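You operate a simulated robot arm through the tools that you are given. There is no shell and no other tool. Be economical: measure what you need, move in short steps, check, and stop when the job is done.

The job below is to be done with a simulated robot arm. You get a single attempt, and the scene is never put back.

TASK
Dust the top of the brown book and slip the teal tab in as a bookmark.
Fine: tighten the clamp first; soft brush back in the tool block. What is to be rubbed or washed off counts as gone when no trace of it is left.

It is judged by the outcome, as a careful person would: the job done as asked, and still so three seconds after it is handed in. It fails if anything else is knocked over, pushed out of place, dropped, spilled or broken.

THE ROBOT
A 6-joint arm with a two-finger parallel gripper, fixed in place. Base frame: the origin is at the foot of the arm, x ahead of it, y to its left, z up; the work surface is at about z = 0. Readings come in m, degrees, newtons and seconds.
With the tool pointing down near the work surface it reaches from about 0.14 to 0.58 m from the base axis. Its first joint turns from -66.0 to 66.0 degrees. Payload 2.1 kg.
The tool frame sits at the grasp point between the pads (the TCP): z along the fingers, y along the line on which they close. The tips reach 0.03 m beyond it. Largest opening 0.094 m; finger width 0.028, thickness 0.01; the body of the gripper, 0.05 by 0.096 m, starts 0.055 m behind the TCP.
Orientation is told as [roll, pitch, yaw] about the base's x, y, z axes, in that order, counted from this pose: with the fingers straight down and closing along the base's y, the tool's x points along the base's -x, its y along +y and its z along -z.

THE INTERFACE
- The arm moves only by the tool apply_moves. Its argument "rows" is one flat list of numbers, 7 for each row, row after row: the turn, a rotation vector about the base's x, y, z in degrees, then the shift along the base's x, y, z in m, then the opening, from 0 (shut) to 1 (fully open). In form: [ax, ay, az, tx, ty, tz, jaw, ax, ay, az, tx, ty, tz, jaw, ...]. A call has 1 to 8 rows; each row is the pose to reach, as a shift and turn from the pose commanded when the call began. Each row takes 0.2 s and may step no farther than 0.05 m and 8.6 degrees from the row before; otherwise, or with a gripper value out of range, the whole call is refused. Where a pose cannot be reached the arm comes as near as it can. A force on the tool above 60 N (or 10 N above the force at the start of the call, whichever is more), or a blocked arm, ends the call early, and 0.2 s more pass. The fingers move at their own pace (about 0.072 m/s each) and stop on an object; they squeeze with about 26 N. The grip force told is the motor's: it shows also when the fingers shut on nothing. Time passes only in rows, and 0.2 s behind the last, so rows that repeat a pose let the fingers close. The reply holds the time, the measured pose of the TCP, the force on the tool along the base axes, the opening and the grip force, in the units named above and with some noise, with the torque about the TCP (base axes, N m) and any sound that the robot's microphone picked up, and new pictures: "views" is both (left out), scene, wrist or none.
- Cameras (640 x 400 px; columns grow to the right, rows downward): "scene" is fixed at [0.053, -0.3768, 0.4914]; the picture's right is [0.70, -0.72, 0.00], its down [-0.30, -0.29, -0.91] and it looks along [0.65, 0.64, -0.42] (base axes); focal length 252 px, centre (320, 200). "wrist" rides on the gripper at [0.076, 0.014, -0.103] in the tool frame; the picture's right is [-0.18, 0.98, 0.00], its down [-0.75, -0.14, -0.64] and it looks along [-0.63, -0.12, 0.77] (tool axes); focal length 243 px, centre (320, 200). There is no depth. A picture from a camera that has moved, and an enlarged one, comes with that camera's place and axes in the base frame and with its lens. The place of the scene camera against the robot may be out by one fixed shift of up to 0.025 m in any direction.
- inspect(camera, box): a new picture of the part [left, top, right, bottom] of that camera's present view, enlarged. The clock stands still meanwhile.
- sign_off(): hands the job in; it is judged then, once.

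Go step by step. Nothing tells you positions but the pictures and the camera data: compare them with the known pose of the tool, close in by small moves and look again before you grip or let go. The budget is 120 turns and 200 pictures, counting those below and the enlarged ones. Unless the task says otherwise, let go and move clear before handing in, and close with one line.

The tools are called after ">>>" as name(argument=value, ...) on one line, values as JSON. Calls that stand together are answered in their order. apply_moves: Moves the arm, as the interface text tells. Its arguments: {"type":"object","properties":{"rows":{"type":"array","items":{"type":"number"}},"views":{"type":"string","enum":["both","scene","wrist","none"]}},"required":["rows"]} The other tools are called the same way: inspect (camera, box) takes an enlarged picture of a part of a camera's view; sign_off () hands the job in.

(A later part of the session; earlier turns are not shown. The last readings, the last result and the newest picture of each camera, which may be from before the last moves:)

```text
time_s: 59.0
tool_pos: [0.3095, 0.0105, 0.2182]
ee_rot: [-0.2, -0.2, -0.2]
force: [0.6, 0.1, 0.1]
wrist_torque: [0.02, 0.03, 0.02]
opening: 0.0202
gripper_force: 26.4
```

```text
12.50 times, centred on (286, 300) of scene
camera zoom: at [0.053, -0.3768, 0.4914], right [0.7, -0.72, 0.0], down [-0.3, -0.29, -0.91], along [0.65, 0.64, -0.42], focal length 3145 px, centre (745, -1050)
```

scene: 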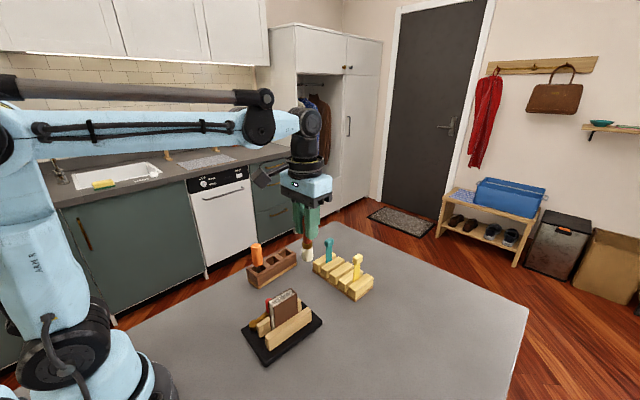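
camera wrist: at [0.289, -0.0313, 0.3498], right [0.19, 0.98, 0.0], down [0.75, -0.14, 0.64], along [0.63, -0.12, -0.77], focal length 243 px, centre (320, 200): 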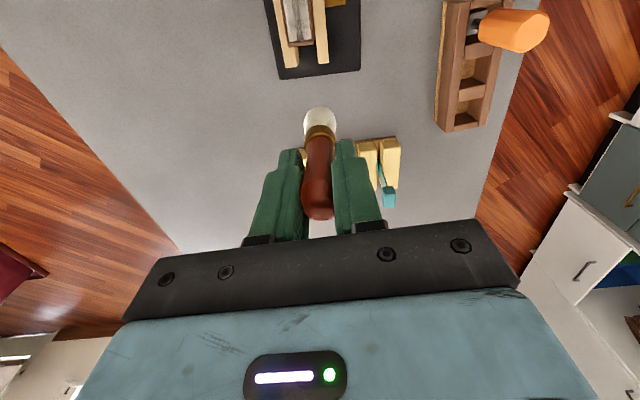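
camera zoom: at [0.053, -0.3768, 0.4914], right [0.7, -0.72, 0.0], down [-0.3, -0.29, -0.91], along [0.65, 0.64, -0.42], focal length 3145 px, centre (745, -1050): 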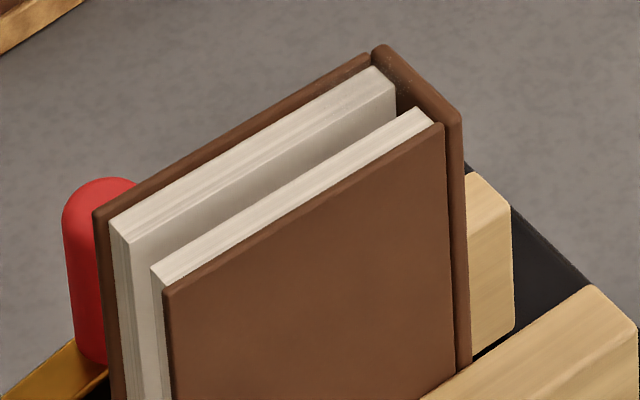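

Nearly all clean, with the slot open and clear and only a small patch by the spine end. I'll scrub that end.

>>> apply_moves(rows=[0, 0, 0, 0.003, -0.035, -0.005, 0.1, 0, 0, 0, 0.006, -0.058, -0.018, 0.1, 0, 0, 0, 0.006, -0.061, -0.028, 0.1, 0, 0, 0, 0.011, -0.067, -0.0285, 0.1, 0, 0, 0, 0.016, -0.06, -0.0285, 0.1, 0, 0, 0, 0.02, -0.069, -0.0285, 0.1, 0, 0, 0, 0.024, -0.06, -0.0285, 0.1, 0, 0, 0, 0.018, -0.064, -0.0285, 0.1], views="none")

>>> apply_moves(rows=[0, 0, 0, -0.008, -0.003, -0.0003, 0.1, 0, 0, 0, -0.014, 0.003, -0.0003, 0.1, 0, 0, 0, -0.006, -0.001, -0.0003, 0.1, 0, 0, 0, 0.002, 0.002, -0.0005, 0.1, 0, 0, 0, 0.008, -0.004, -0.0005, 0.1, 0, 0, 0, 0.014, 0.0, -0.0005, 0.1, 0, 0, 0, 0.002, 0.0, -0.0005, 0.1, 0, 0, 0, -0.006, 0.0, -0.0005, 0.1], views="none")

>>> apply_moves(rows=[0, 0, 0, 0.01, -0.001, 0, 0.1, 0, 0, 0, 0.022, 0.0, 0, 0.1, 0, 0, 0, 0.028, 0.0, 0.02, 0.1, 0, 0, 0, 0.024, 0.03, 0.028, 0.1, 0, 0, 0, 0.01, 0.06, 0.028, 0.1], views="none")

>>> inspect(camera="wrist", box=[220, 40, 310, 140])

>>> inspect(camera="scene", box=[266, 284, 306, 316])

```text
time_s: 60.8
tool_pos: [0.3273, -0.0536, 0.1908]
ee_rot: [-0.2, -0.1, -0.1]
force: [0.2, 0.0, -0.2]
wrist_torque: [-0.01, -0.04, -0.03]
opening: 0.0199
gripper_force: 25.8
```

```text
time_s: 62.6
tool_pos: [0.3218, -0.0526, 0.1896]
ee_rot: [-0.2, -0.1, -0.1]
force: [0.6, -0.4, -1.1]
wrist_torque: [-0.03, 0.0, -0.01]
opening: 0.0201
gripper_force: 25.9
```

```text
time_s: 63.8
tool_pos: [0.3323, 0.0074, 0.217]
ee_rot: [-0.3, -0.1, -0.1]
force: [-0.3, -0.5, -0.7]
wrist_torque: [0.03, -0.01, -0.06]
opening: 0.0204
gripper_force: 26.2
```

```text
4.00 times, centred on (265, 90) of wrist
camera zoom: at [0.2573, 0.022, 0.3192], right [0.19, 0.98, 0.0], down [0.75, -0.14, 0.64], along [0.63, -0.12, -0.77], focal length 970 px, centre (540, 640)
```

zoom: 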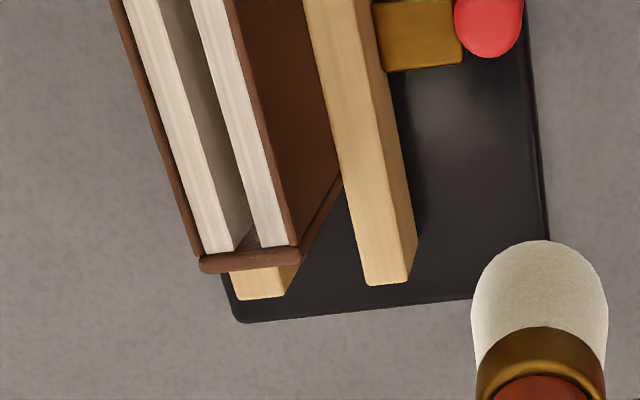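

```text
12.50 times, centred on (286, 300) of scene
camera zoom: at [0.053, -0.3768, 0.4914], right [0.7, -0.72, 0.0], down [-0.3, -0.29, -0.91], along [0.65, 0.64, -0.42], focal length 3145 px, centre (745, -1050)
```

zoom: 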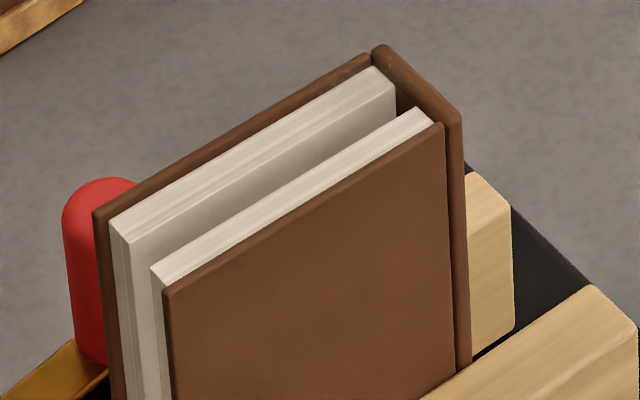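

>>> inspect(camera="wrist", box=[258, 70, 303, 112])

>>> inspect(camera="scene", box=[284, 284, 304, 300])

```text
9.52 times, centred on (280, 91) of wrist
camera zoom: at [0.2573, 0.022, 0.3192], right [0.19, 0.98, 0.0], down [0.75, -0.14, 0.64], along [0.63, -0.12, -0.77], focal length 2311 px, centre (696, 1238)
```

zoom: 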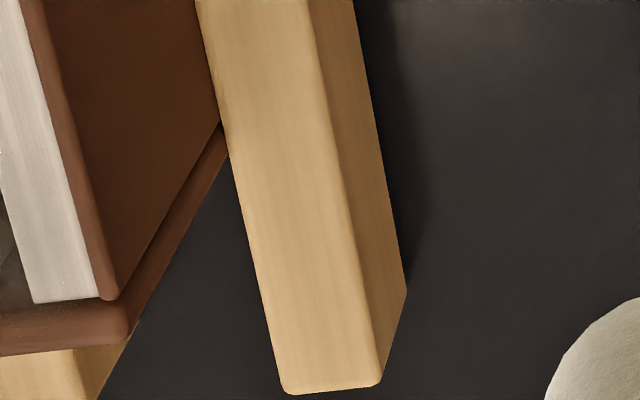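

```text
16.00 times, centred on (294, 292) of scene
camera zoom: at [0.053, -0.3768, 0.4914], right [0.7, -0.72, 0.0], down [-0.3, -0.29, -0.91], along [0.65, 0.64, -0.42], focal length 4026 px, centre (736, -1272)
```

zoom: 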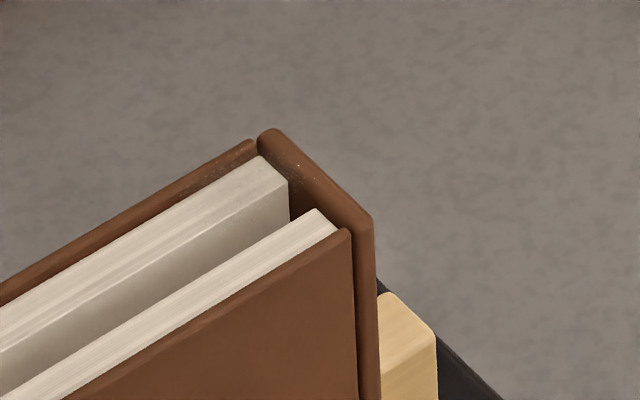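

A few specks remain at the spine corner on the +y side. I'll scrub there once more, lower.

>>> apply_moves(rows=[0, 0, 0, -0.02, -0.03, -0.005, 0.1, 0, 0, 0, -0.035, -0.055, -0.018, 0.1, 0, 0, 0, -0.035, -0.059, -0.0282, 0.1, 0, 0, 0, -0.027, -0.057, -0.0286, 0.1, 0, 0, 0, -0.02, -0.063, -0.0286, 0.1, 0, 0, 0, -0.014, -0.055, -0.0286, 0.1, 0, 0, 0, -0.01, -0.063, -0.0286, 0.1, 0, 0, 0, -0.014, -0.053, -0.0286, 0.1], views="none")

>>> apply_moves(rows=[0, 0, 0, -0.006, -0.008, -0.0005, 0.1, 0, 0, 0, -0.012, -0.001, -0.0005, 0.1, 0, 0, 0, -0.018, -0.008, -0.0005, 0.1, 0, 0, 0, -0.012, 0.0, -0.0007, 0.1, 0, 0, 0, -0.004, -0.001, -0.0007, 0.1, 0, 0, 0, 0.002, -0.007, -0.0007, 0.1, 0, 0, 0, -0.004, 0.0, -0.0007, 0.1, 0, 0, 0, -0.01, -0.008, -0.0007, 0.1], views="none")

>>> apply_moves(rows=[0, 0, 0, 0.008, 0.008, -0.0002, 0.1, 0, 0, 0, 0.014, 0.003, -0.0002, 0.1, 0, 0, 0, 0.022, 0.004, 0, 0.1, 0, 0, 0, 0.026, 0.008, 0.02, 0.1, 0, 0, 0, 0.02, 0.038, 0.028, 0.1, 0, 0, 0, 0.0, 0.065, 0.028, 0.1], views="none")

>>> inspect(camera="wrist", box=[215, 50, 285, 120])

>>> inspect(camera="scene", box=[284, 284, 304, 300])

```text
time_s: 65.6
tool_pos: [0.3163, -0.0462, 0.1882]
ee_rot: [-0.2, -0.2, -0.2]
force: [-0.5, 0.2, 0.1]
wrist_torque: [0.01, -0.01, 0.03]
opening: 0.0203
gripper_force: 26.2
```

```text
time_s: 67.4
tool_pos: [0.3059, -0.0537, 0.1885]
ee_rot: [-0.2, -0.2, -0.1]
force: [0.3, 0.3, -0.4]
wrist_torque: [0.0, -0.02, -0.02]
opening: 0.0202
gripper_force: 26.5
```

```text
time_s: 68.8
tool_pos: [0.3055, 0.0142, 0.2169]
ee_rot: [-0.2, -0.1, -0.1]
force: [0.2, 0.4, 0.1]
wrist_torque: [-0.03, -0.01, -0.04]
opening: 0.0203
gripper_force: 26.1
```

```text
5.71 times, centred on (250, 85) of wrist
camera zoom: at [0.2308, 0.0283, 0.3183], right [0.19, 0.98, 0.0], down [0.75, -0.14, 0.64], along [0.63, -0.12, -0.77], focal length 1386 px, centre (720, 857)
```

zoom: 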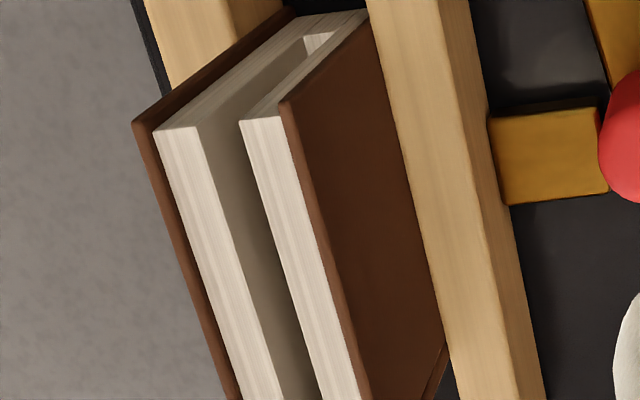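

```text
16.00 times, centred on (294, 292) of scene
camera zoom: at [0.053, -0.3768, 0.4914], right [0.7, -0.72, 0.0], down [-0.3, -0.29, -0.91], along [0.65, 0.64, -0.42], focal length 4026 px, centre (736, -1272)
```

zoom: 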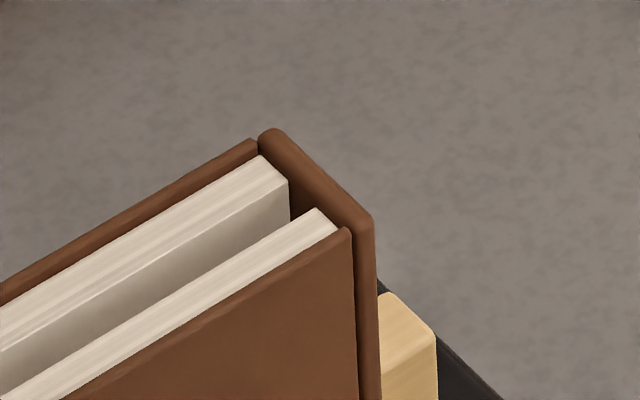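

The top looks clean here. I'll check the spine end and the state of the brush in the grip.

>>> inspect(camera="wrist", box=[235, 90, 385, 230])

>>> inspect(camera="scene", box=[230, 170, 340, 340])

```text
2.86 times, centred on (310, 160) of wrist
camera zoom: at [0.2308, 0.0283, 0.3183], right [0.19, 0.98, 0.0], down [0.75, -0.14, 0.64], along [0.63, -0.12, -0.77], focal length 693 px, centre (349, 314)
```

zoom: 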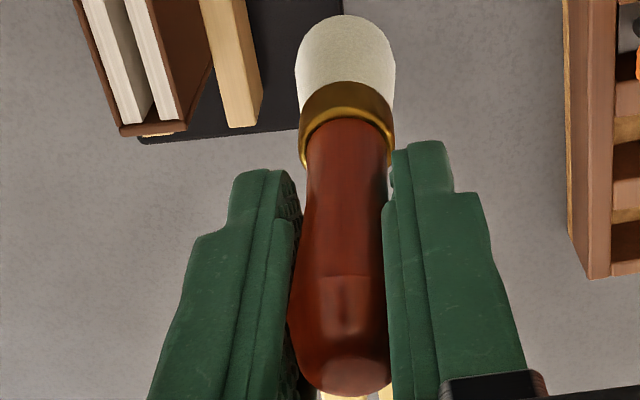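

```text
2.35 times, centred on (285, 255) of scene
camera zoom: at [0.053, -0.3768, 0.4914], right [0.7, -0.72, 0.0], down [-0.3, -0.29, -0.91], along [0.65, 0.64, -0.42], focal length 592 px, centre (402, 71)
```

zoom: 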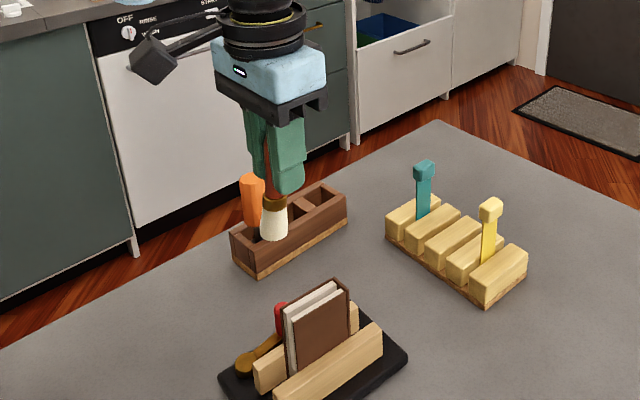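

The book top is clean. The brush has pivoted about 13° in the grip with its tip towards -x, so I'll pitch the tool to bring the brush upright before returning it.

>>> apply_moves(rows=[0, -4, 0, 0.02, 0.02, 0.03, 0.1, 0, -8, 0, 0.04, 0.04, 0.05, 0.1, 0, -11, 0, 0.07, 0.065, 0.05, 0.1, 0, -13, 0, 0.1, 0.09, 0.05, 0.1, 0, -13, 0, 0.118, 0.112, 0.05, 0.1], views="both")

>>> inspect(camera="scene", box=[230, 140, 340, 300])

>>> inspect(camera="wrist", box=[250, 40, 390, 230])

```text
time_s: 70.0
tool_pos: [0.4272, 0.1238, 0.2663]
ee_rot: [-0.2, -13.1, -0.1]
force: [1.1, 0.3, -0.7]
wrist_torque: [-0.01, 0.02, 0.0]
opening: 0.0205
gripper_force: 26.3
camera wrist: at [0.33, 0.1389, 0.3487], right [0.18, 0.98, 0.04], down [0.59, -0.14, 0.8], along [0.79, -0.12, -0.6], focal length 243 px, centre (320, 200)
```

scene: 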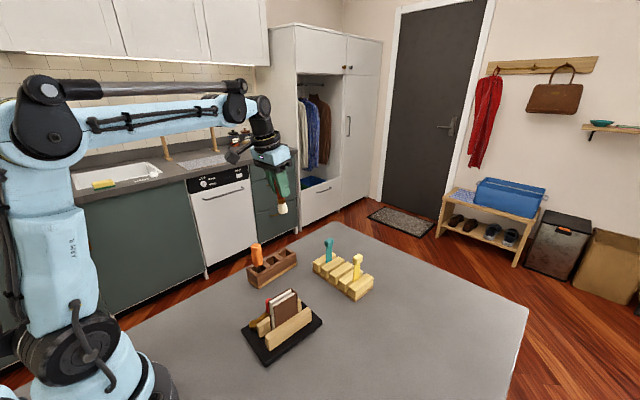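
wrist: 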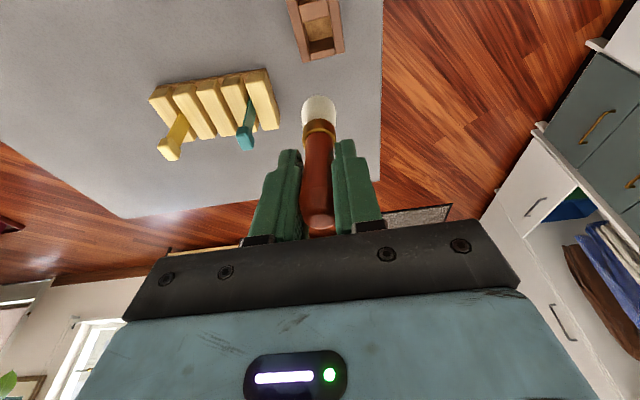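

```text
2.50 times, centred on (285, 220) of scene
camera zoom: at [0.053, -0.3768, 0.4914], right [0.7, -0.72, 0.0], down [-0.3, -0.29, -0.91], along [0.65, 0.64, -0.42], focal length 629 px, centre (408, 150)
```

zoom: 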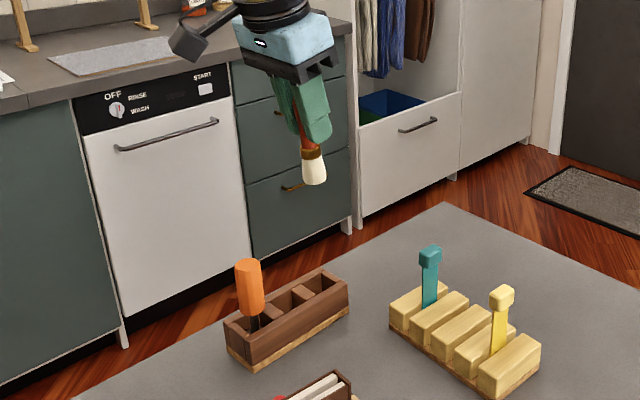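

```text
2.11 times, centred on (320, 135) of wrist
camera zoom: at [0.33, 0.1389, 0.3487], right [0.18, 0.98, 0.04], down [0.59, -0.14, 0.8], along [0.79, -0.12, -0.6], focal length 511 px, centre (320, 337)
```

zoom: 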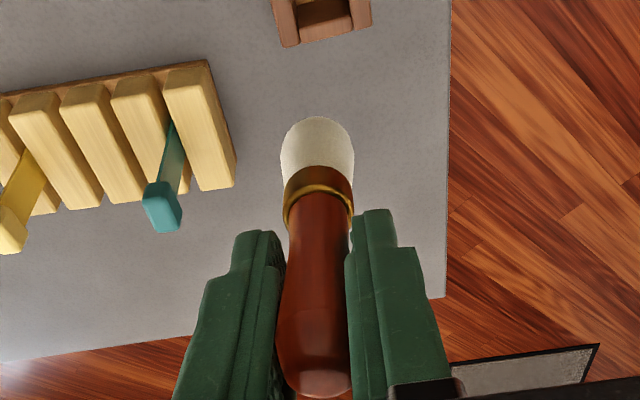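

The brush is now close to upright, so I'll ease the pitch by 3° and descend to just above the cell for a check.

>>> apply_moves(rows=[0, 1.5, 0, 0.001, 0.002, -0.03, 0.1, 0, 3, 0, 0.002, 0.004, -0.07, 0.1, 0, 3, 0, 0.002, 0.004, -0.105, 0.1, 0, 3, 0, 0.002, 0.004, -0.118, 0.1], views="both")

>>> inspect(camera="scene", box=[240, 180, 330, 300])

>>> inspect(camera="wrist", box=[250, 40, 390, 230])

```text
time_s: 71.0
tool_pos: [0.4269, 0.1259, 0.1466]
ee_rot: [0.0, -10.1, -0.1]
force: [0.1, -0.4, 0.2]
wrist_torque: [0.01, 0.03, -0.04]
opening: 0.0203
gripper_force: 25.8
camera wrist: at [0.3349, 0.1416, 0.2353], right [0.18, 0.98, 0.03], down [0.63, -0.14, 0.76], along [0.76, -0.12, -0.64], focal length 243 px, centre (320, 200)
```

scene: 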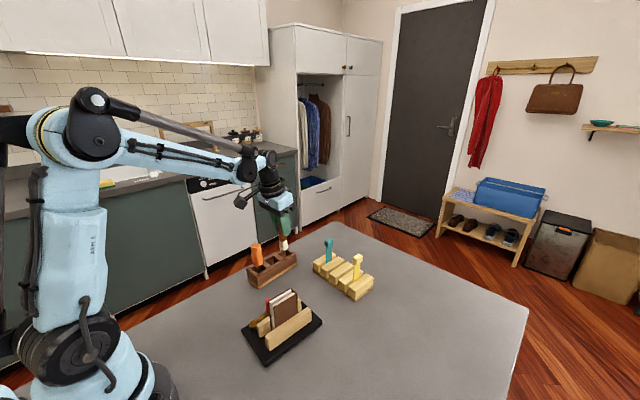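
wrist: 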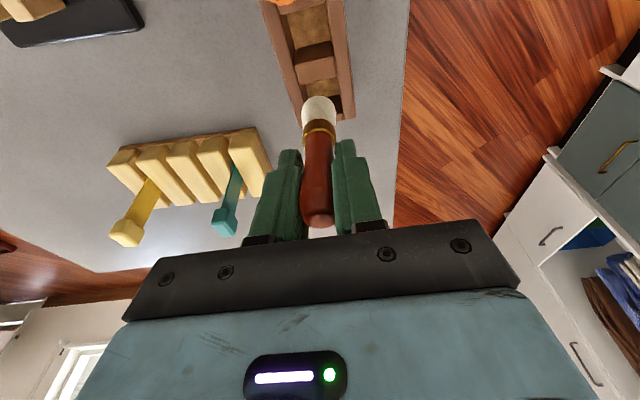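

```text
3.33 times, centred on (285, 240) of scene
camera zoom: at [0.053, -0.3768, 0.4914], right [0.7, -0.72, 0.0], down [-0.3, -0.29, -0.91], along [0.65, 0.64, -0.42], focal length 839 px, centre (437, 67)
```

zoom: 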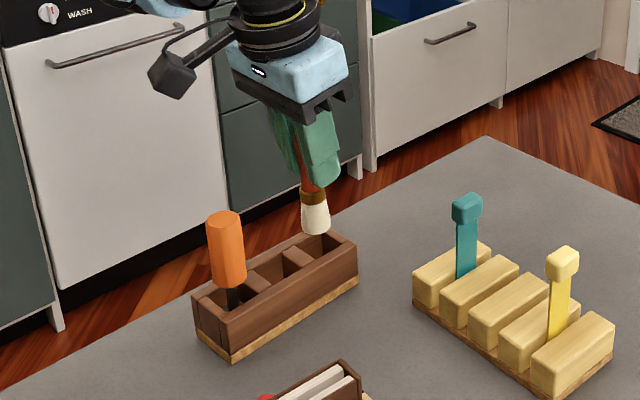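

```text
2.11 times, centred on (320, 135) of wrist
camera zoom: at [0.3349, 0.1416, 0.2353], right [0.18, 0.98, 0.03], down [0.63, -0.14, 0.76], along [0.76, -0.12, -0.64], focal length 511 px, centre (320, 337)
```

zoom: 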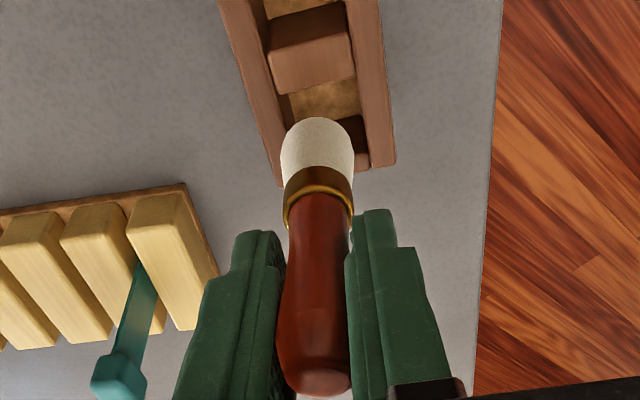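

The bristle tip is at about (0.4235, 0.130) and the cell centre at about (0.423, 0.1325). I'll nudge y by 3 mm and lower it in.

>>> apply_moves(rows=[0, 0, 0, 0, 0.003, -0.005, 0.1, 0, 0, 0, 0, 0.003, -0.02, 0.1, 0, 0, 0, 0, 0.003, -0.035, 0.1, 0, 0, 0, 0, 0.003, -0.045, 0.1], views="none")

>>> inspect(camera="scene", box=[240, 180, 330, 300])

>>> inspect(camera="wrist", box=[250, 40, 390, 230])

```text
time_s: 72.0
tool_pos: [0.4266, 0.1296, 0.1023]
ee_rot: [-0.1, -10.1, -0.1]
force: [5.0, 0.7, 2.2]
wrist_torque: [0.01, -0.26, 0.04]
opening: 0.02
gripper_force: 26.1
```

```text
3.33 times, centred on (285, 240) of scene
camera zoom: at [0.053, -0.3768, 0.4914], right [0.7, -0.72, 0.0], down [-0.3, -0.29, -0.91], along [0.65, 0.64, -0.42], focal length 839 px, centre (437, 67)
```

zoom: 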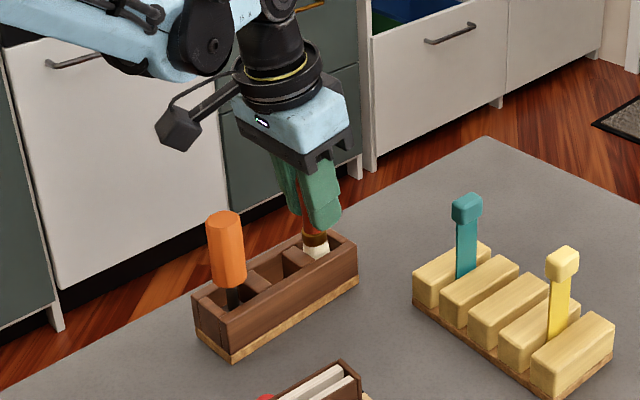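

```text
2.11 times, centred on (320, 135) of wrist
camera zoom: at [0.335, 0.1439, 0.1908], right [0.18, 0.98, 0.03], down [0.63, -0.14, 0.77], along [0.76, -0.12, -0.64], focal length 511 px, centre (320, 337)
```

zoom: 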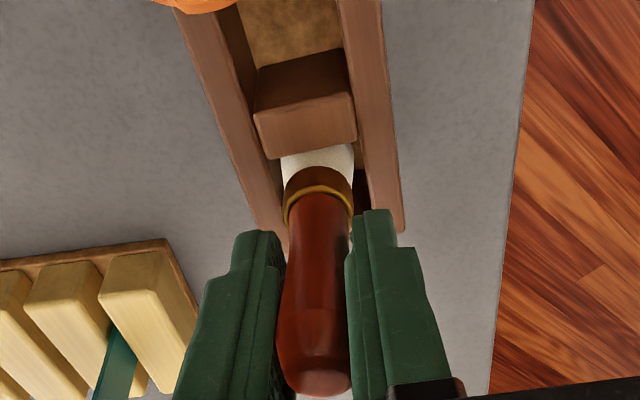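

The brush is in the cell but pressing the partition on the -x side. I'll shift +4 mm in x and go down the rest.

>>> apply_moves(rows=[0, 0, 0, 0.003, 0.001, 0, 0.1, 0, 0, 0, 0.005, 0.001, 0, 0.1, 0, 0, 0, 0.005, 0.001, -0.005, 0.1, 0, 0, 0, 0.005, 0.001, -0.008, 0.1], views="none")

>>> inspect(camera="wrist", box=[250, 40, 390, 230])

```text
time_s: 73.0
tool_pos: [0.4328, 0.1302, 0.0943]
ee_rot: [-0.1, -10.1, -0.2]
force: [-1.5, -0.4, 0.5]
wrist_torque: [0.03, 0.12, 0.03]
opening: 0.0201
gripper_force: 26.1
```

```text
2.11 times, centred on (320, 135) of wrist
camera zoom: at [0.3408, 0.1451, 0.1822], right [0.18, 0.98, 0.03], down [0.63, -0.14, 0.76], along [0.76, -0.12, -0.64], focal length 511 px, centre (320, 337)
```

zoom: 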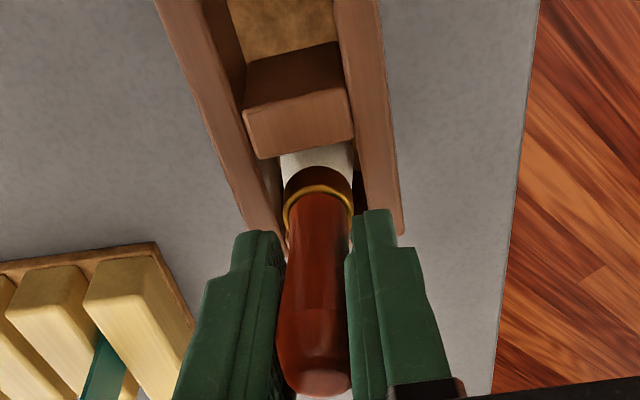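

The load is small now. I'll continue down gently until the floor is felt.

>>> apply_moves(rows=[0, 0, 0, -0.001, 0, -0.002, 0.1, 0, 0, 0, -0.001, 0, -0.004, 0.1, 0, 0, 0, -0.001, 0, -0.006, 0.1], views="none")

>>> inspect(camera="scene", box=[240, 200, 330, 300])

```text
time_s: 73.8
tool_pos: [0.4328, 0.1297, 0.089]
ee_rot: [-0.1, -10.1, -0.1]
force: [2.2, -0.8, 20.7]
wrist_torque: [-0.01, 0.02, 0.02]
opening: 0.0203
gripper_force: 25.9
```

```text
4.00 times, centred on (285, 250) of scene
camera zoom: at [0.0529, -0.3768, 0.4914], right [0.7, -0.72, 0.0], down [-0.3, -0.29, -0.91], along [0.65, 0.64, -0.42], focal length 1006 px, centre (460, 0)
```

zoom: 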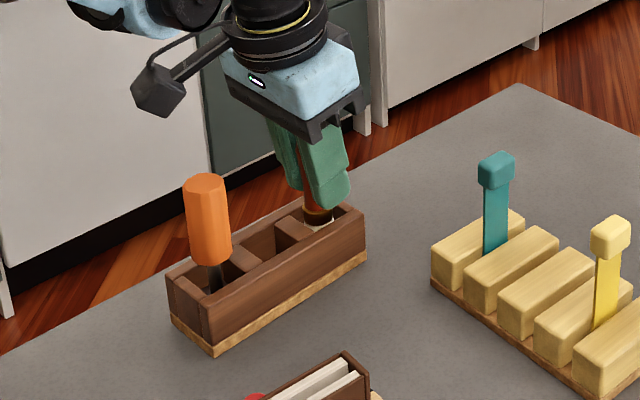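

The brush is seated on the floor of the cell. I'll ease the load, open, and retreat along the tool axis.

>>> apply_moves(rows=[0, 0, 0, 0, 0, 0.0015, 0.1, 0, 0, 0, 0, 0, 0.0015, 0.35, 0, 0, 0, 0, 0, 0.0015, 0.55, 0, 0, 0, -0.003, 0, 0.02, 0.55, 0, 0, 0, -0.009, 0, 0.05, 0.55, 0, 0, 0, -0.016, 0, 0.09, 0.55, 0, 5, 0, -0.016, 0, 0.13, 0.55, 0, 10, 0, -0.016, 0, 0.15, 0.55], views="both")

>>> inspect(camera="scene", box=[230, 220, 390, 360])

```text
time_s: 75.6
tool_pos: [0.4145, 0.1307, 0.2392]
ee_rot: [-0.3, 0.1, -0.1]
force: [0.2, 0.0, 0.4]
wrist_torque: [0.0, -0.01, 0.02]
opening: 0.0517
gripper_force: 0.0
camera wrist: at [0.3387, 0.1451, 0.3418], right [0.19, 0.98, 0.0], down [0.75, -0.14, 0.64], along [0.63, -0.12, -0.77], focal length 243 px, centre (320, 200)
```

scene: 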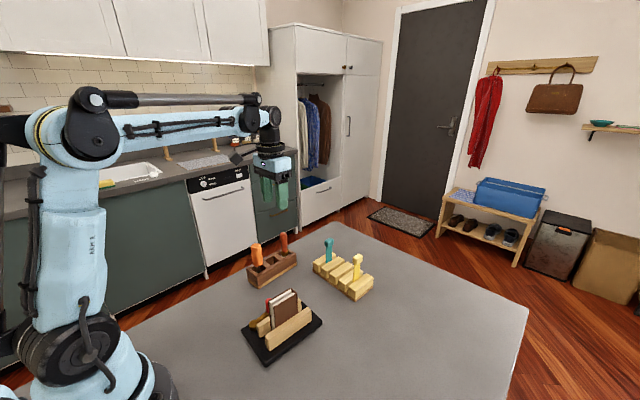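
wrist: 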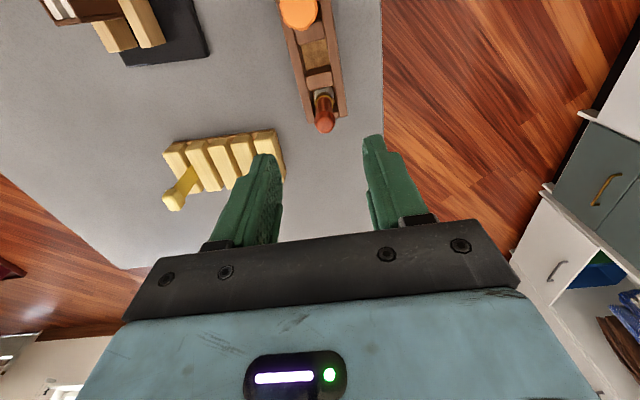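

```text
2.86 times, centred on (310, 290) of scene
camera zoom: at [0.053, -0.3768, 0.4914], right [0.7, -0.72, 0.0], down [-0.3, -0.29, -0.91], along [0.65, 0.64, -0.42], focal length 719 px, centre (349, -57)
```

zoom: 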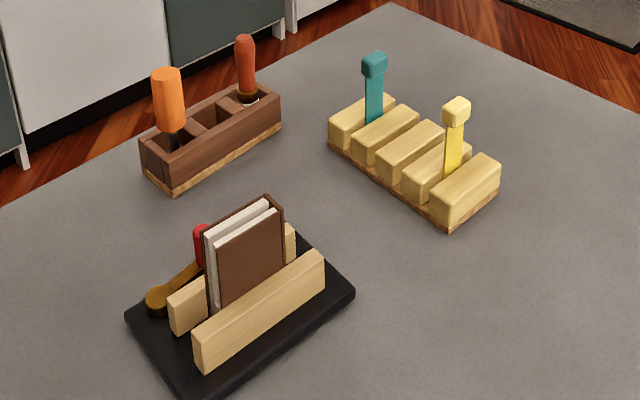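

The brush is back upright in its cell. Next I'll hover over the teal tab, at about (0.484, 0.013).

>>> apply_moves(rows=[0, 0, 0, 0.02, -0.04, 0.01, 0.55, 0, 0, 0, 0.04, -0.08, 0.01, 0.55, 0, 0, 0, 0.065, -0.118, 0.01, 0.55], views="wrist")

>>> inspect(camera="wrist", box=[230, 40, 390, 200])

>>> inspect(camera="scene", box=[300, 225, 390, 305])

```text
time_s: 76.4
tool_pos: [0.4778, 0.0116, 0.2478]
ee_rot: [-0.3, -0.1, 0.0]
force: [-0.8, -0.3, -0.3]
wrist_torque: [0.03, 0.01, 0.01]
opening: 0.0517
gripper_force: 0.1
camera wrist: at [0.4035, 0.0264, 0.3495], right [0.19, 0.98, 0.0], down [0.75, -0.14, 0.64], along [0.63, -0.12, -0.77], focal length 243 px, centre (320, 200)
```

wrist: 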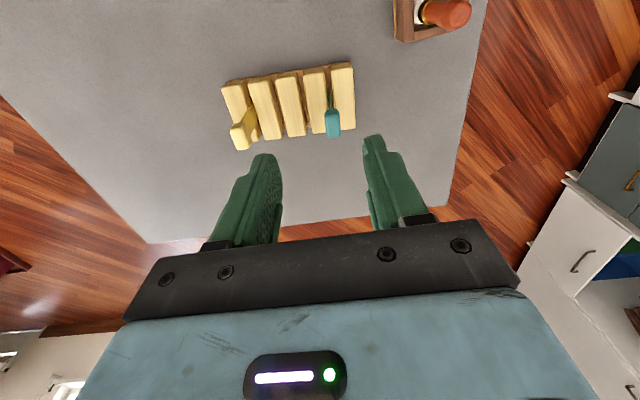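

```text
2.50 times, centred on (310, 120) of wrist
camera zoom: at [0.4035, 0.0264, 0.3495], right [0.19, 0.98, 0.0], down [0.75, -0.14, 0.64], along [0.63, -0.12, -0.77], focal length 606 px, centre (345, 400)
```

zoom: 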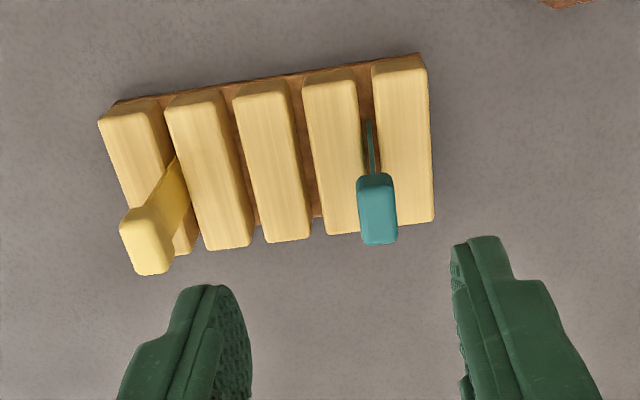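

```text
5.00 times, centred on (345, 265) of scene
camera zoom: at [0.053, -0.3767, 0.4914], right [0.7, -0.72, 0.0], down [-0.3, -0.29, -0.91], along [0.65, 0.64, -0.42], focal length 1258 px, centre (195, -125)
```

zoom: 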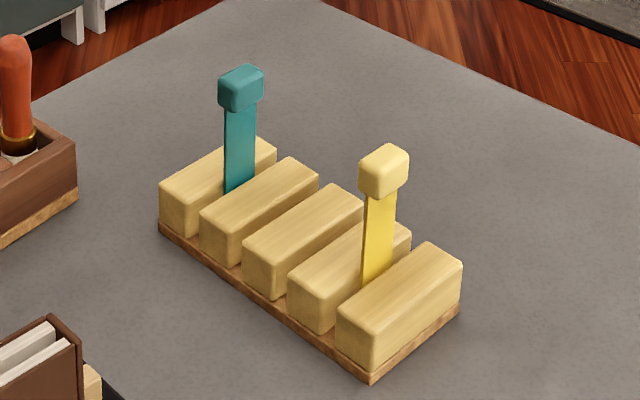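

The teal tab's head is at about (0.498, 0.021) with its top at z ≈ 0.123. Its strip lies in the x–z plane, turned about -4°. I'll align above it and look again.

>>> apply_moves(rows=[0, 0, -2, 0.01, 0.005, -0.025, 0.45, 0, 0, -4, 0.018, 0.009, -0.06, 0.45], views="wrist")

>>> inspect(camera="wrist", box=[250, 70, 390, 210])

>>> inspect(camera="scene", box=[280, 180, 390, 300])

```text
time_s: 77.0
tool_pos: [0.4965, 0.0224, 0.1883]
ee_rot: [-0.2, -0.1, -4.1]
force: [0.4, -1.3, -0.4]
wrist_torque: [0.0, -0.02, -0.04]
opening: 0.0422
gripper_force: 0.0
camera wrist: at [0.4223, 0.0423, 0.2918], right [0.25, 0.97, 0.0], down [0.74, -0.19, 0.64], along [0.62, -0.17, -0.77], focal length 243 px, centre (320, 200)
```

wrist: 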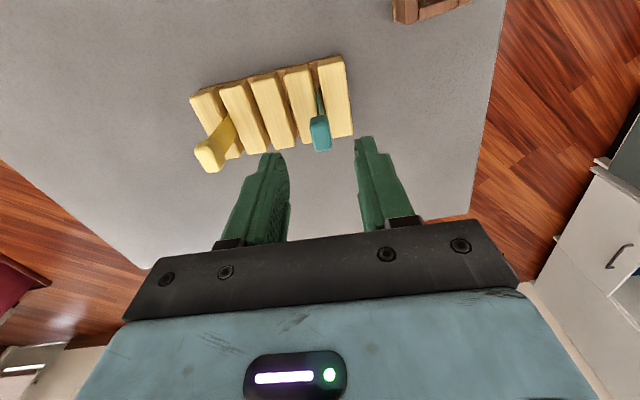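

```text
2.86 times, centred on (320, 140) of wrist
camera zoom: at [0.4223, 0.0423, 0.2918], right [0.25, 0.97, 0.0], down [0.74, -0.19, 0.64], along [0.62, -0.17, -0.77], focal length 693 px, centre (320, 371)
```

zoom: 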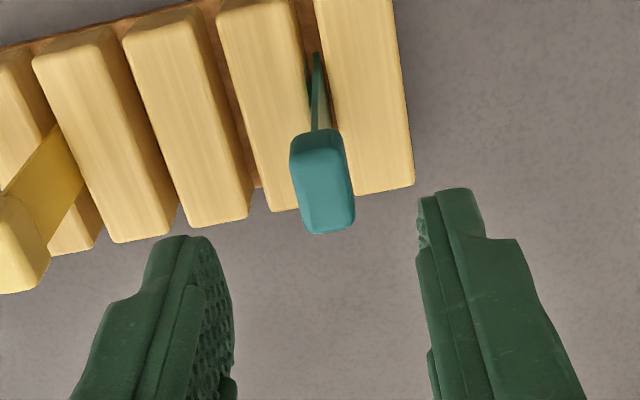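

```text
3.33 times, centred on (335, 240) of scene
camera zoom: at [0.053, -0.3768, 0.4914], right [0.7, -0.72, 0.0], down [-0.3, -0.29, -0.91], along [0.65, 0.64, -0.42], focal length 839 px, centre (270, 67)
```

zoom: 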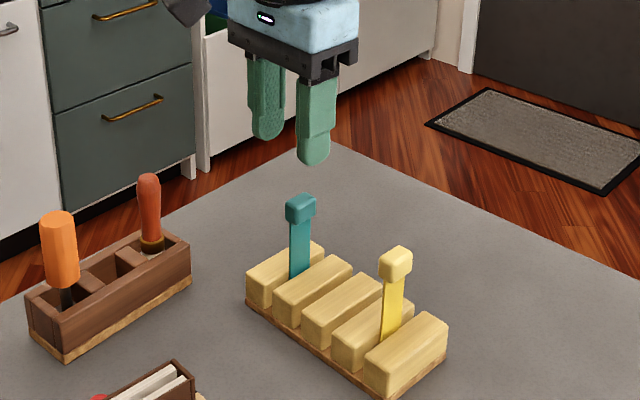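

The tab is centred between the fingers, needing about +5 mm in x. I'll descend so only the fingertips take the head, then close.

>>> apply_moves(rows=[0, 0, 0, 0.004, -0.001, -0.03, 0.45, 0, 0, 0, 0.005, -0.001, -0.048, 0.45, 0, 0, 0, 0.005, -0.001, -0.048, 0.2, 0, 0, 0, 0.005, -0.001, -0.048, 0.05, 0, 0, 0, 0.005, -0.001, -0.048, 0.05], views="wrist")

>>> inspect(camera="scene", box=[290, 200, 380, 300])

>>> inspect(camera="wrist", box=[260, 80, 380, 230])

```text
time_s: 78.2
tool_pos: [0.5025, 0.0208, 0.1413]
ee_rot: [-0.1, -0.1, -4.1]
force: [0.6, 0.2, 0.8]
wrist_torque: [-0.03, -0.02, 0.02]
opening: 0.0048
gripper_force: 0.0
camera wrist: at [0.4285, 0.0405, 0.2437], right [0.25, 0.97, 0.0], down [0.74, -0.19, 0.64], along [0.62, -0.17, -0.77], focal length 243 px, centre (320, 200)
```

wrist: 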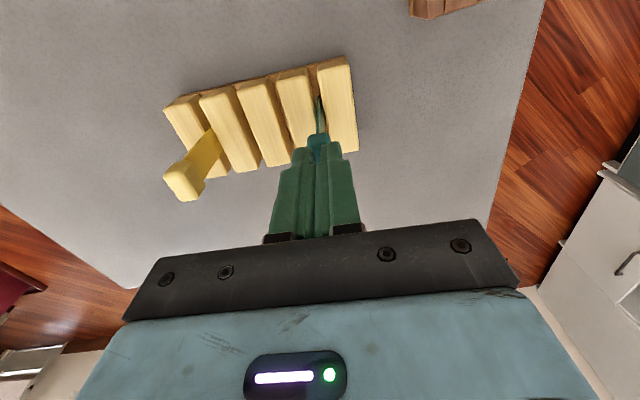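

```text
4.00 times, centred on (335, 250) of scene
camera zoom: at [0.053, -0.3768, 0.4914], right [0.7, -0.72, 0.0], down [-0.3, -0.29, -0.91], along [0.65, 0.64, -0.42], focal length 1006 px, centre (260, 0)
```

zoom: 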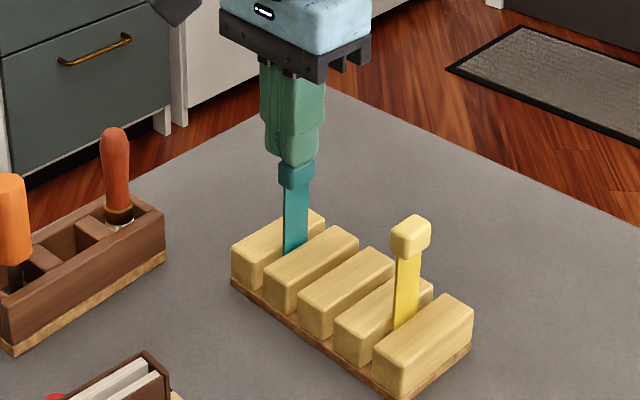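

```text
2.67 times, centred on (320, 155) of wrist
camera zoom: at [0.4285, 0.0405, 0.2437], right [0.25, 0.97, 0.0], down [0.74, -0.19, 0.64], along [0.62, -0.17, -0.77], focal length 647 px, centre (320, 320)
```

zoom: 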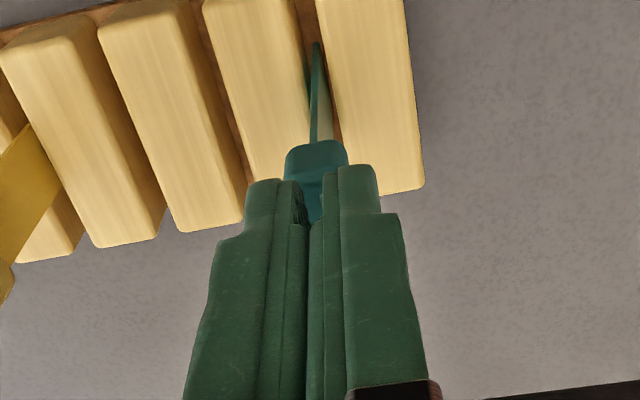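

The fingers closed just above the head, which is lower than I thought. I'll reopen, go 15 mm lower and close again.

>>> apply_moves(rows=[0, 0, 0, 0, 0, 0.004, 0.2, 0, 0, 0, 0, 0, 0.004, 0.4, 0, 0, 0, -0.001, 0, 0.004, 0.4, 0, 0, 0, -0.001, 0, -0.008, 0.4, 0, 0, 0, -0.001, 0, -0.016, 0.4, 0, 0, 0, -0.001, 0, -0.016, 0.2, 0, 0, 0, -0.001, 0, -0.016, 0.05, 0, 0, 0, -0.001, 0, -0.016, 0.05], views="none")

>>> inspect(camera="scene", box=[290, 200, 380, 300])

>>> inspect(camera="wrist", box=[260, 80, 380, 230])

```text
time_s: 80.0
tool_pos: [0.5034, 0.0208, 0.124]
ee_rot: [-0.2, -0.1, -4.1]
force: [-0.9, -0.3, -0.7]
wrist_torque: [-0.02, 0.01, 0.02]
opening: 0.0142
gripper_force: 25.8
```

```text
4.00 times, centred on (335, 250) of scene
camera zoom: at [0.053, -0.3768, 0.4914], right [0.7, -0.72, 0.0], down [-0.3, -0.29, -0.91], along [0.65, 0.64, -0.42], focal length 1006 px, centre (260, 0)
```

zoom: 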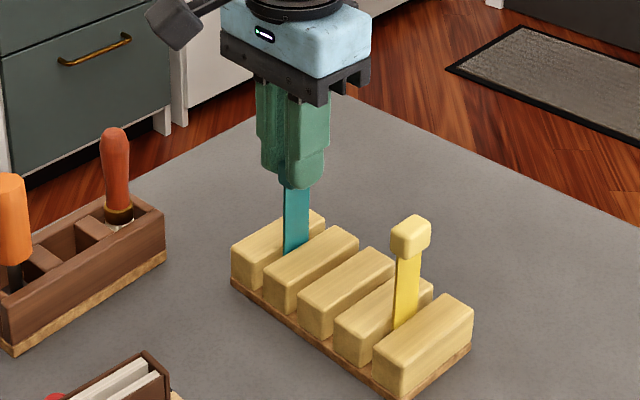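

```text
2.67 times, centred on (320, 155) of wrist
camera zoom: at [0.4287, 0.0399, 0.2278], right [0.25, 0.97, 0.0], down [0.74, -0.19, 0.64], along [0.62, -0.17, -0.77], focal length 647 px, centre (320, 320)
```

zoom: 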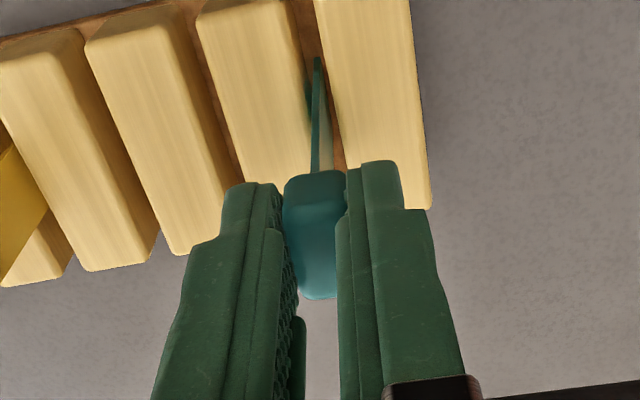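

The head is gripped at 14 mm with the tips at its lower edge. I'll lift the tab straight up.

>>> apply_moves(rows=[0, 0, 0, 0, 0, 0.02, 0.05, 0, 0, 0, 0, 0, 0.05, 0.05, 0, 0, 0, 0, 0, 0.09, 0.05, 0, 0, 0, 0, 0, 0.13, 0.05], views="both")

>>> inspect(camera="scene", box=[280, 140, 390, 290])

>>> inspect(camera="wrist", box=[260, 80, 380, 230])

```text
time_s: 81.0
tool_pos: [0.5041, 0.0232, 0.2564]
ee_rot: [-0.1, -0.1, -4.2]
force: [-0.5, 0.2, -0.5]
wrist_torque: [0.03, 0.01, -0.01]
opening: 0.0143
gripper_force: 26.0
camera wrist: at [0.4302, 0.0425, 0.3593], right [0.25, 0.97, 0.0], down [0.74, -0.19, 0.64], along [0.62, -0.17, -0.77], focal length 243 px, centre (320, 200)
```

scene: 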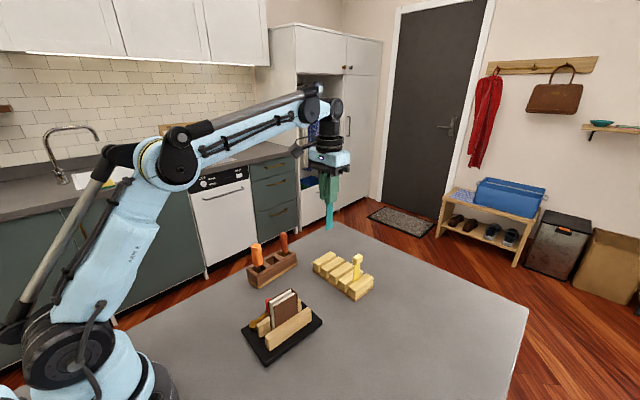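
wrist: 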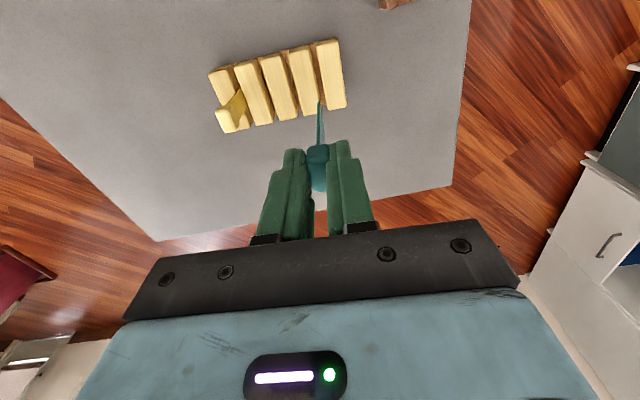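

```text
2.67 times, centred on (335, 215) of scene
camera zoom: at [0.053, -0.3768, 0.4914], right [0.7, -0.72, 0.0], down [-0.3, -0.29, -0.91], along [0.65, 0.64, -0.42], focal length 671 px, centre (280, 160)
```

zoom: 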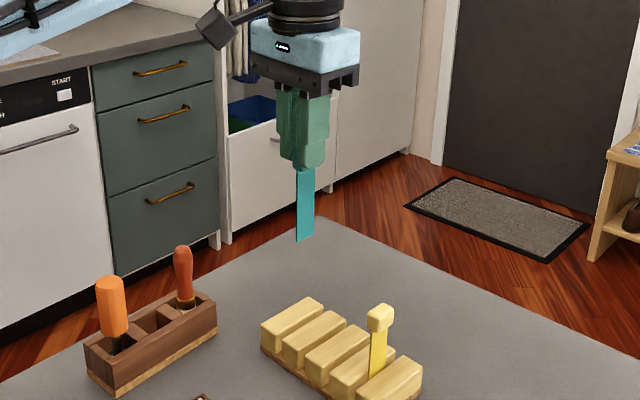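

```text
2.67 times, centred on (320, 155) of wrist
camera zoom: at [0.4302, 0.0425, 0.3593], right [0.25, 0.97, 0.0], down [0.74, -0.19, 0.64], along [0.62, -0.17, -0.77], focal length 647 px, centre (320, 320)
```

zoom: 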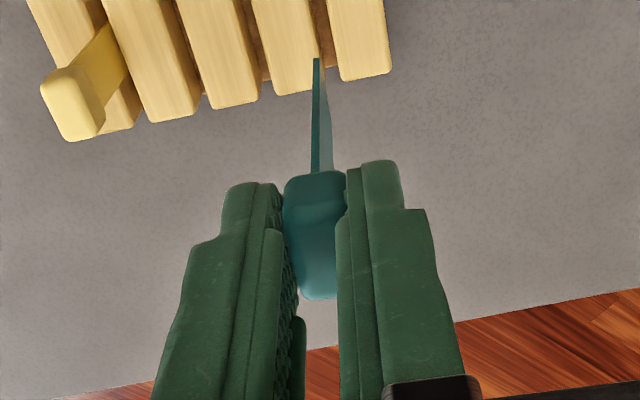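

The strip hangs straight, its tip about 11 cm below the TCP. The book's slot centre is at about (0.284, -0.049), turned about -6°. I'll carry the tab above it.

>>> apply_moves(rows=[0, 0, 0, -0.03, -0.008, 0.015, 0.05, 0, 0, 0, -0.073, -0.022, 0.015, 0.05, 0, 0, 0, -0.117, -0.036, 0.015, 0.05, 0, 0, -1, -0.16, -0.05, 0.015, 0.05, 0, 0, -2, -0.195, -0.063, 0.015, 0.05, 0, 0, -2, -0.217, -0.071, 0.01, 0.05, 0, 0, -2, -0.217, -0.071, 0.004, 0.05], views="both")

>>> inspect(camera="scene", box=[240, 230, 330, 340])

>>> inspect(camera="wrist", box=[260, 50, 380, 200])

```text
time_s: 82.6
tool_pos: [0.2845, -0.0508, 0.2567]
ee_rot: [-0.2, -0.1, -6.0]
force: [0.0, -1.1, -0.2]
wrist_torque: [0.01, 0.02, 0.02]
opening: 0.0145
gripper_force: 25.6
camera wrist: at [0.2111, -0.0278, 0.3599], right [0.29, 0.96, 0.0], down [0.73, -0.22, 0.64], along [0.62, -0.19, -0.77], focal length 243 px, centre (320, 200)
```

scene: 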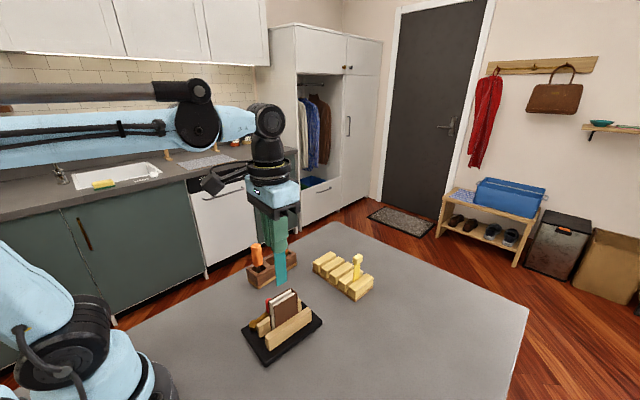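
wrist: 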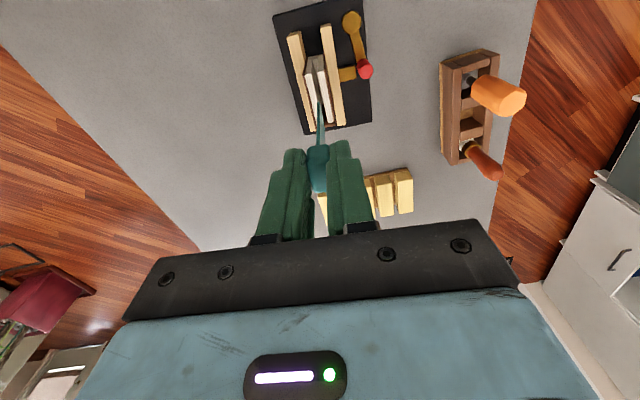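

```text
3.64 times, centred on (285, 285) of scene
camera zoom: at [0.053, -0.3768, 0.4914], right [0.7, -0.72, 0.0], down [-0.3, -0.29, -0.91], along [0.65, 0.64, -0.42], focal length 915 px, centre (447, -109)
```

zoom: 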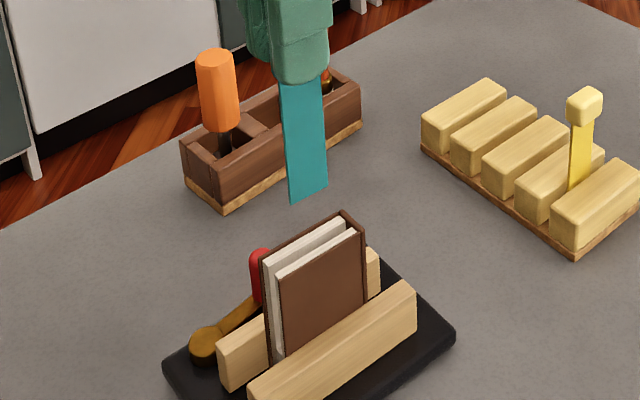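

```text
2.67 times, centred on (320, 125) of wrist
camera zoom: at [0.2111, -0.0278, 0.3599], right [0.29, 0.96, 0.0], down [0.73, -0.22, 0.64], along [0.62, -0.19, -0.77], focal length 647 px, centre (320, 400)
```

zoom: 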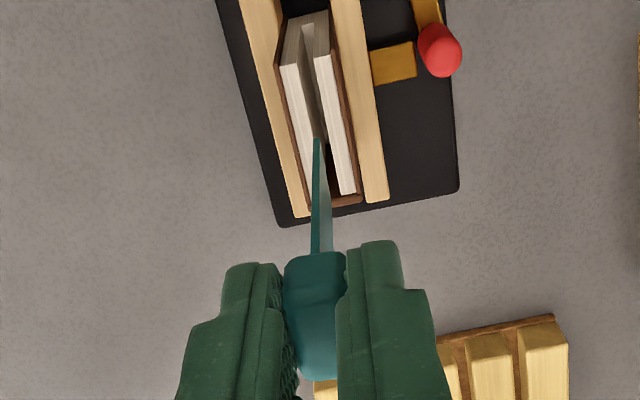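

The strip lines up with the slot, which runs at -6.3°, to within about a millimetre. I'll shift 2 mm in -x and lower the tip into the slot slowly.

>>> apply_moves(rows=[0, 0, 0, -0.002, 0, -0.012, 0.05, 0, 0, 0, -0.002, 0, -0.024, 0.05, 0, 0, 0, -0.002, 0, -0.034, 0.05, 0, 0, 0, -0.002, 0, -0.044, 0.05], views="none")

>>> inspect(camera="scene", box=[250, 250, 330, 330])

>>> inspect(camera="wrist", box=[270, 60, 370, 180])

```text
time_s: 83.6
tool_pos: [0.2831, -0.0484, 0.2132]
ee_rot: [-0.2, -0.1, -6.1]
force: [0.3, 0.9, 0.6]
wrist_torque: [0.0, 0.0, 0.01]
opening: 0.0147
gripper_force: 26.1
```

```text
5.00 times, centred on (290, 290) of scene
camera zoom: at [0.053, -0.3768, 0.4914], right [0.7, -0.72, 0.0], down [-0.3, -0.29, -0.91], along [0.65, 0.64, -0.42], focal length 1258 px, centre (470, -250)
```

zoom: 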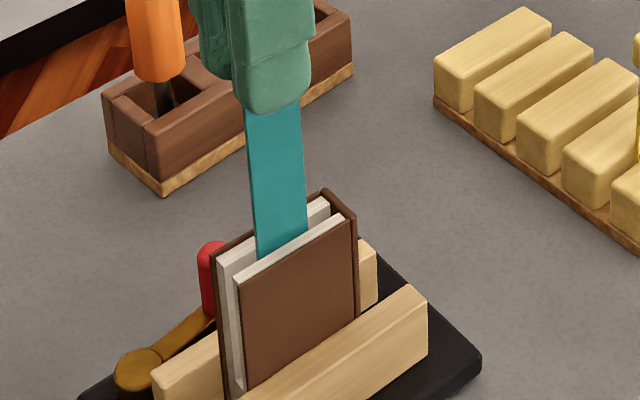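

```text
3.33 times, centred on (320, 120) of wrist
camera zoom: at [0.2099, -0.0272, 0.3166], right [0.29, 0.96, 0.0], down [0.73, -0.22, 0.64], along [0.62, -0.19, -0.77], focal length 809 px, centre (320, 467)
```

zoom: 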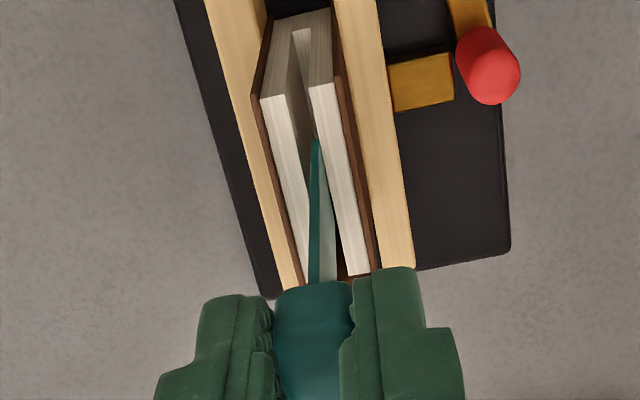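

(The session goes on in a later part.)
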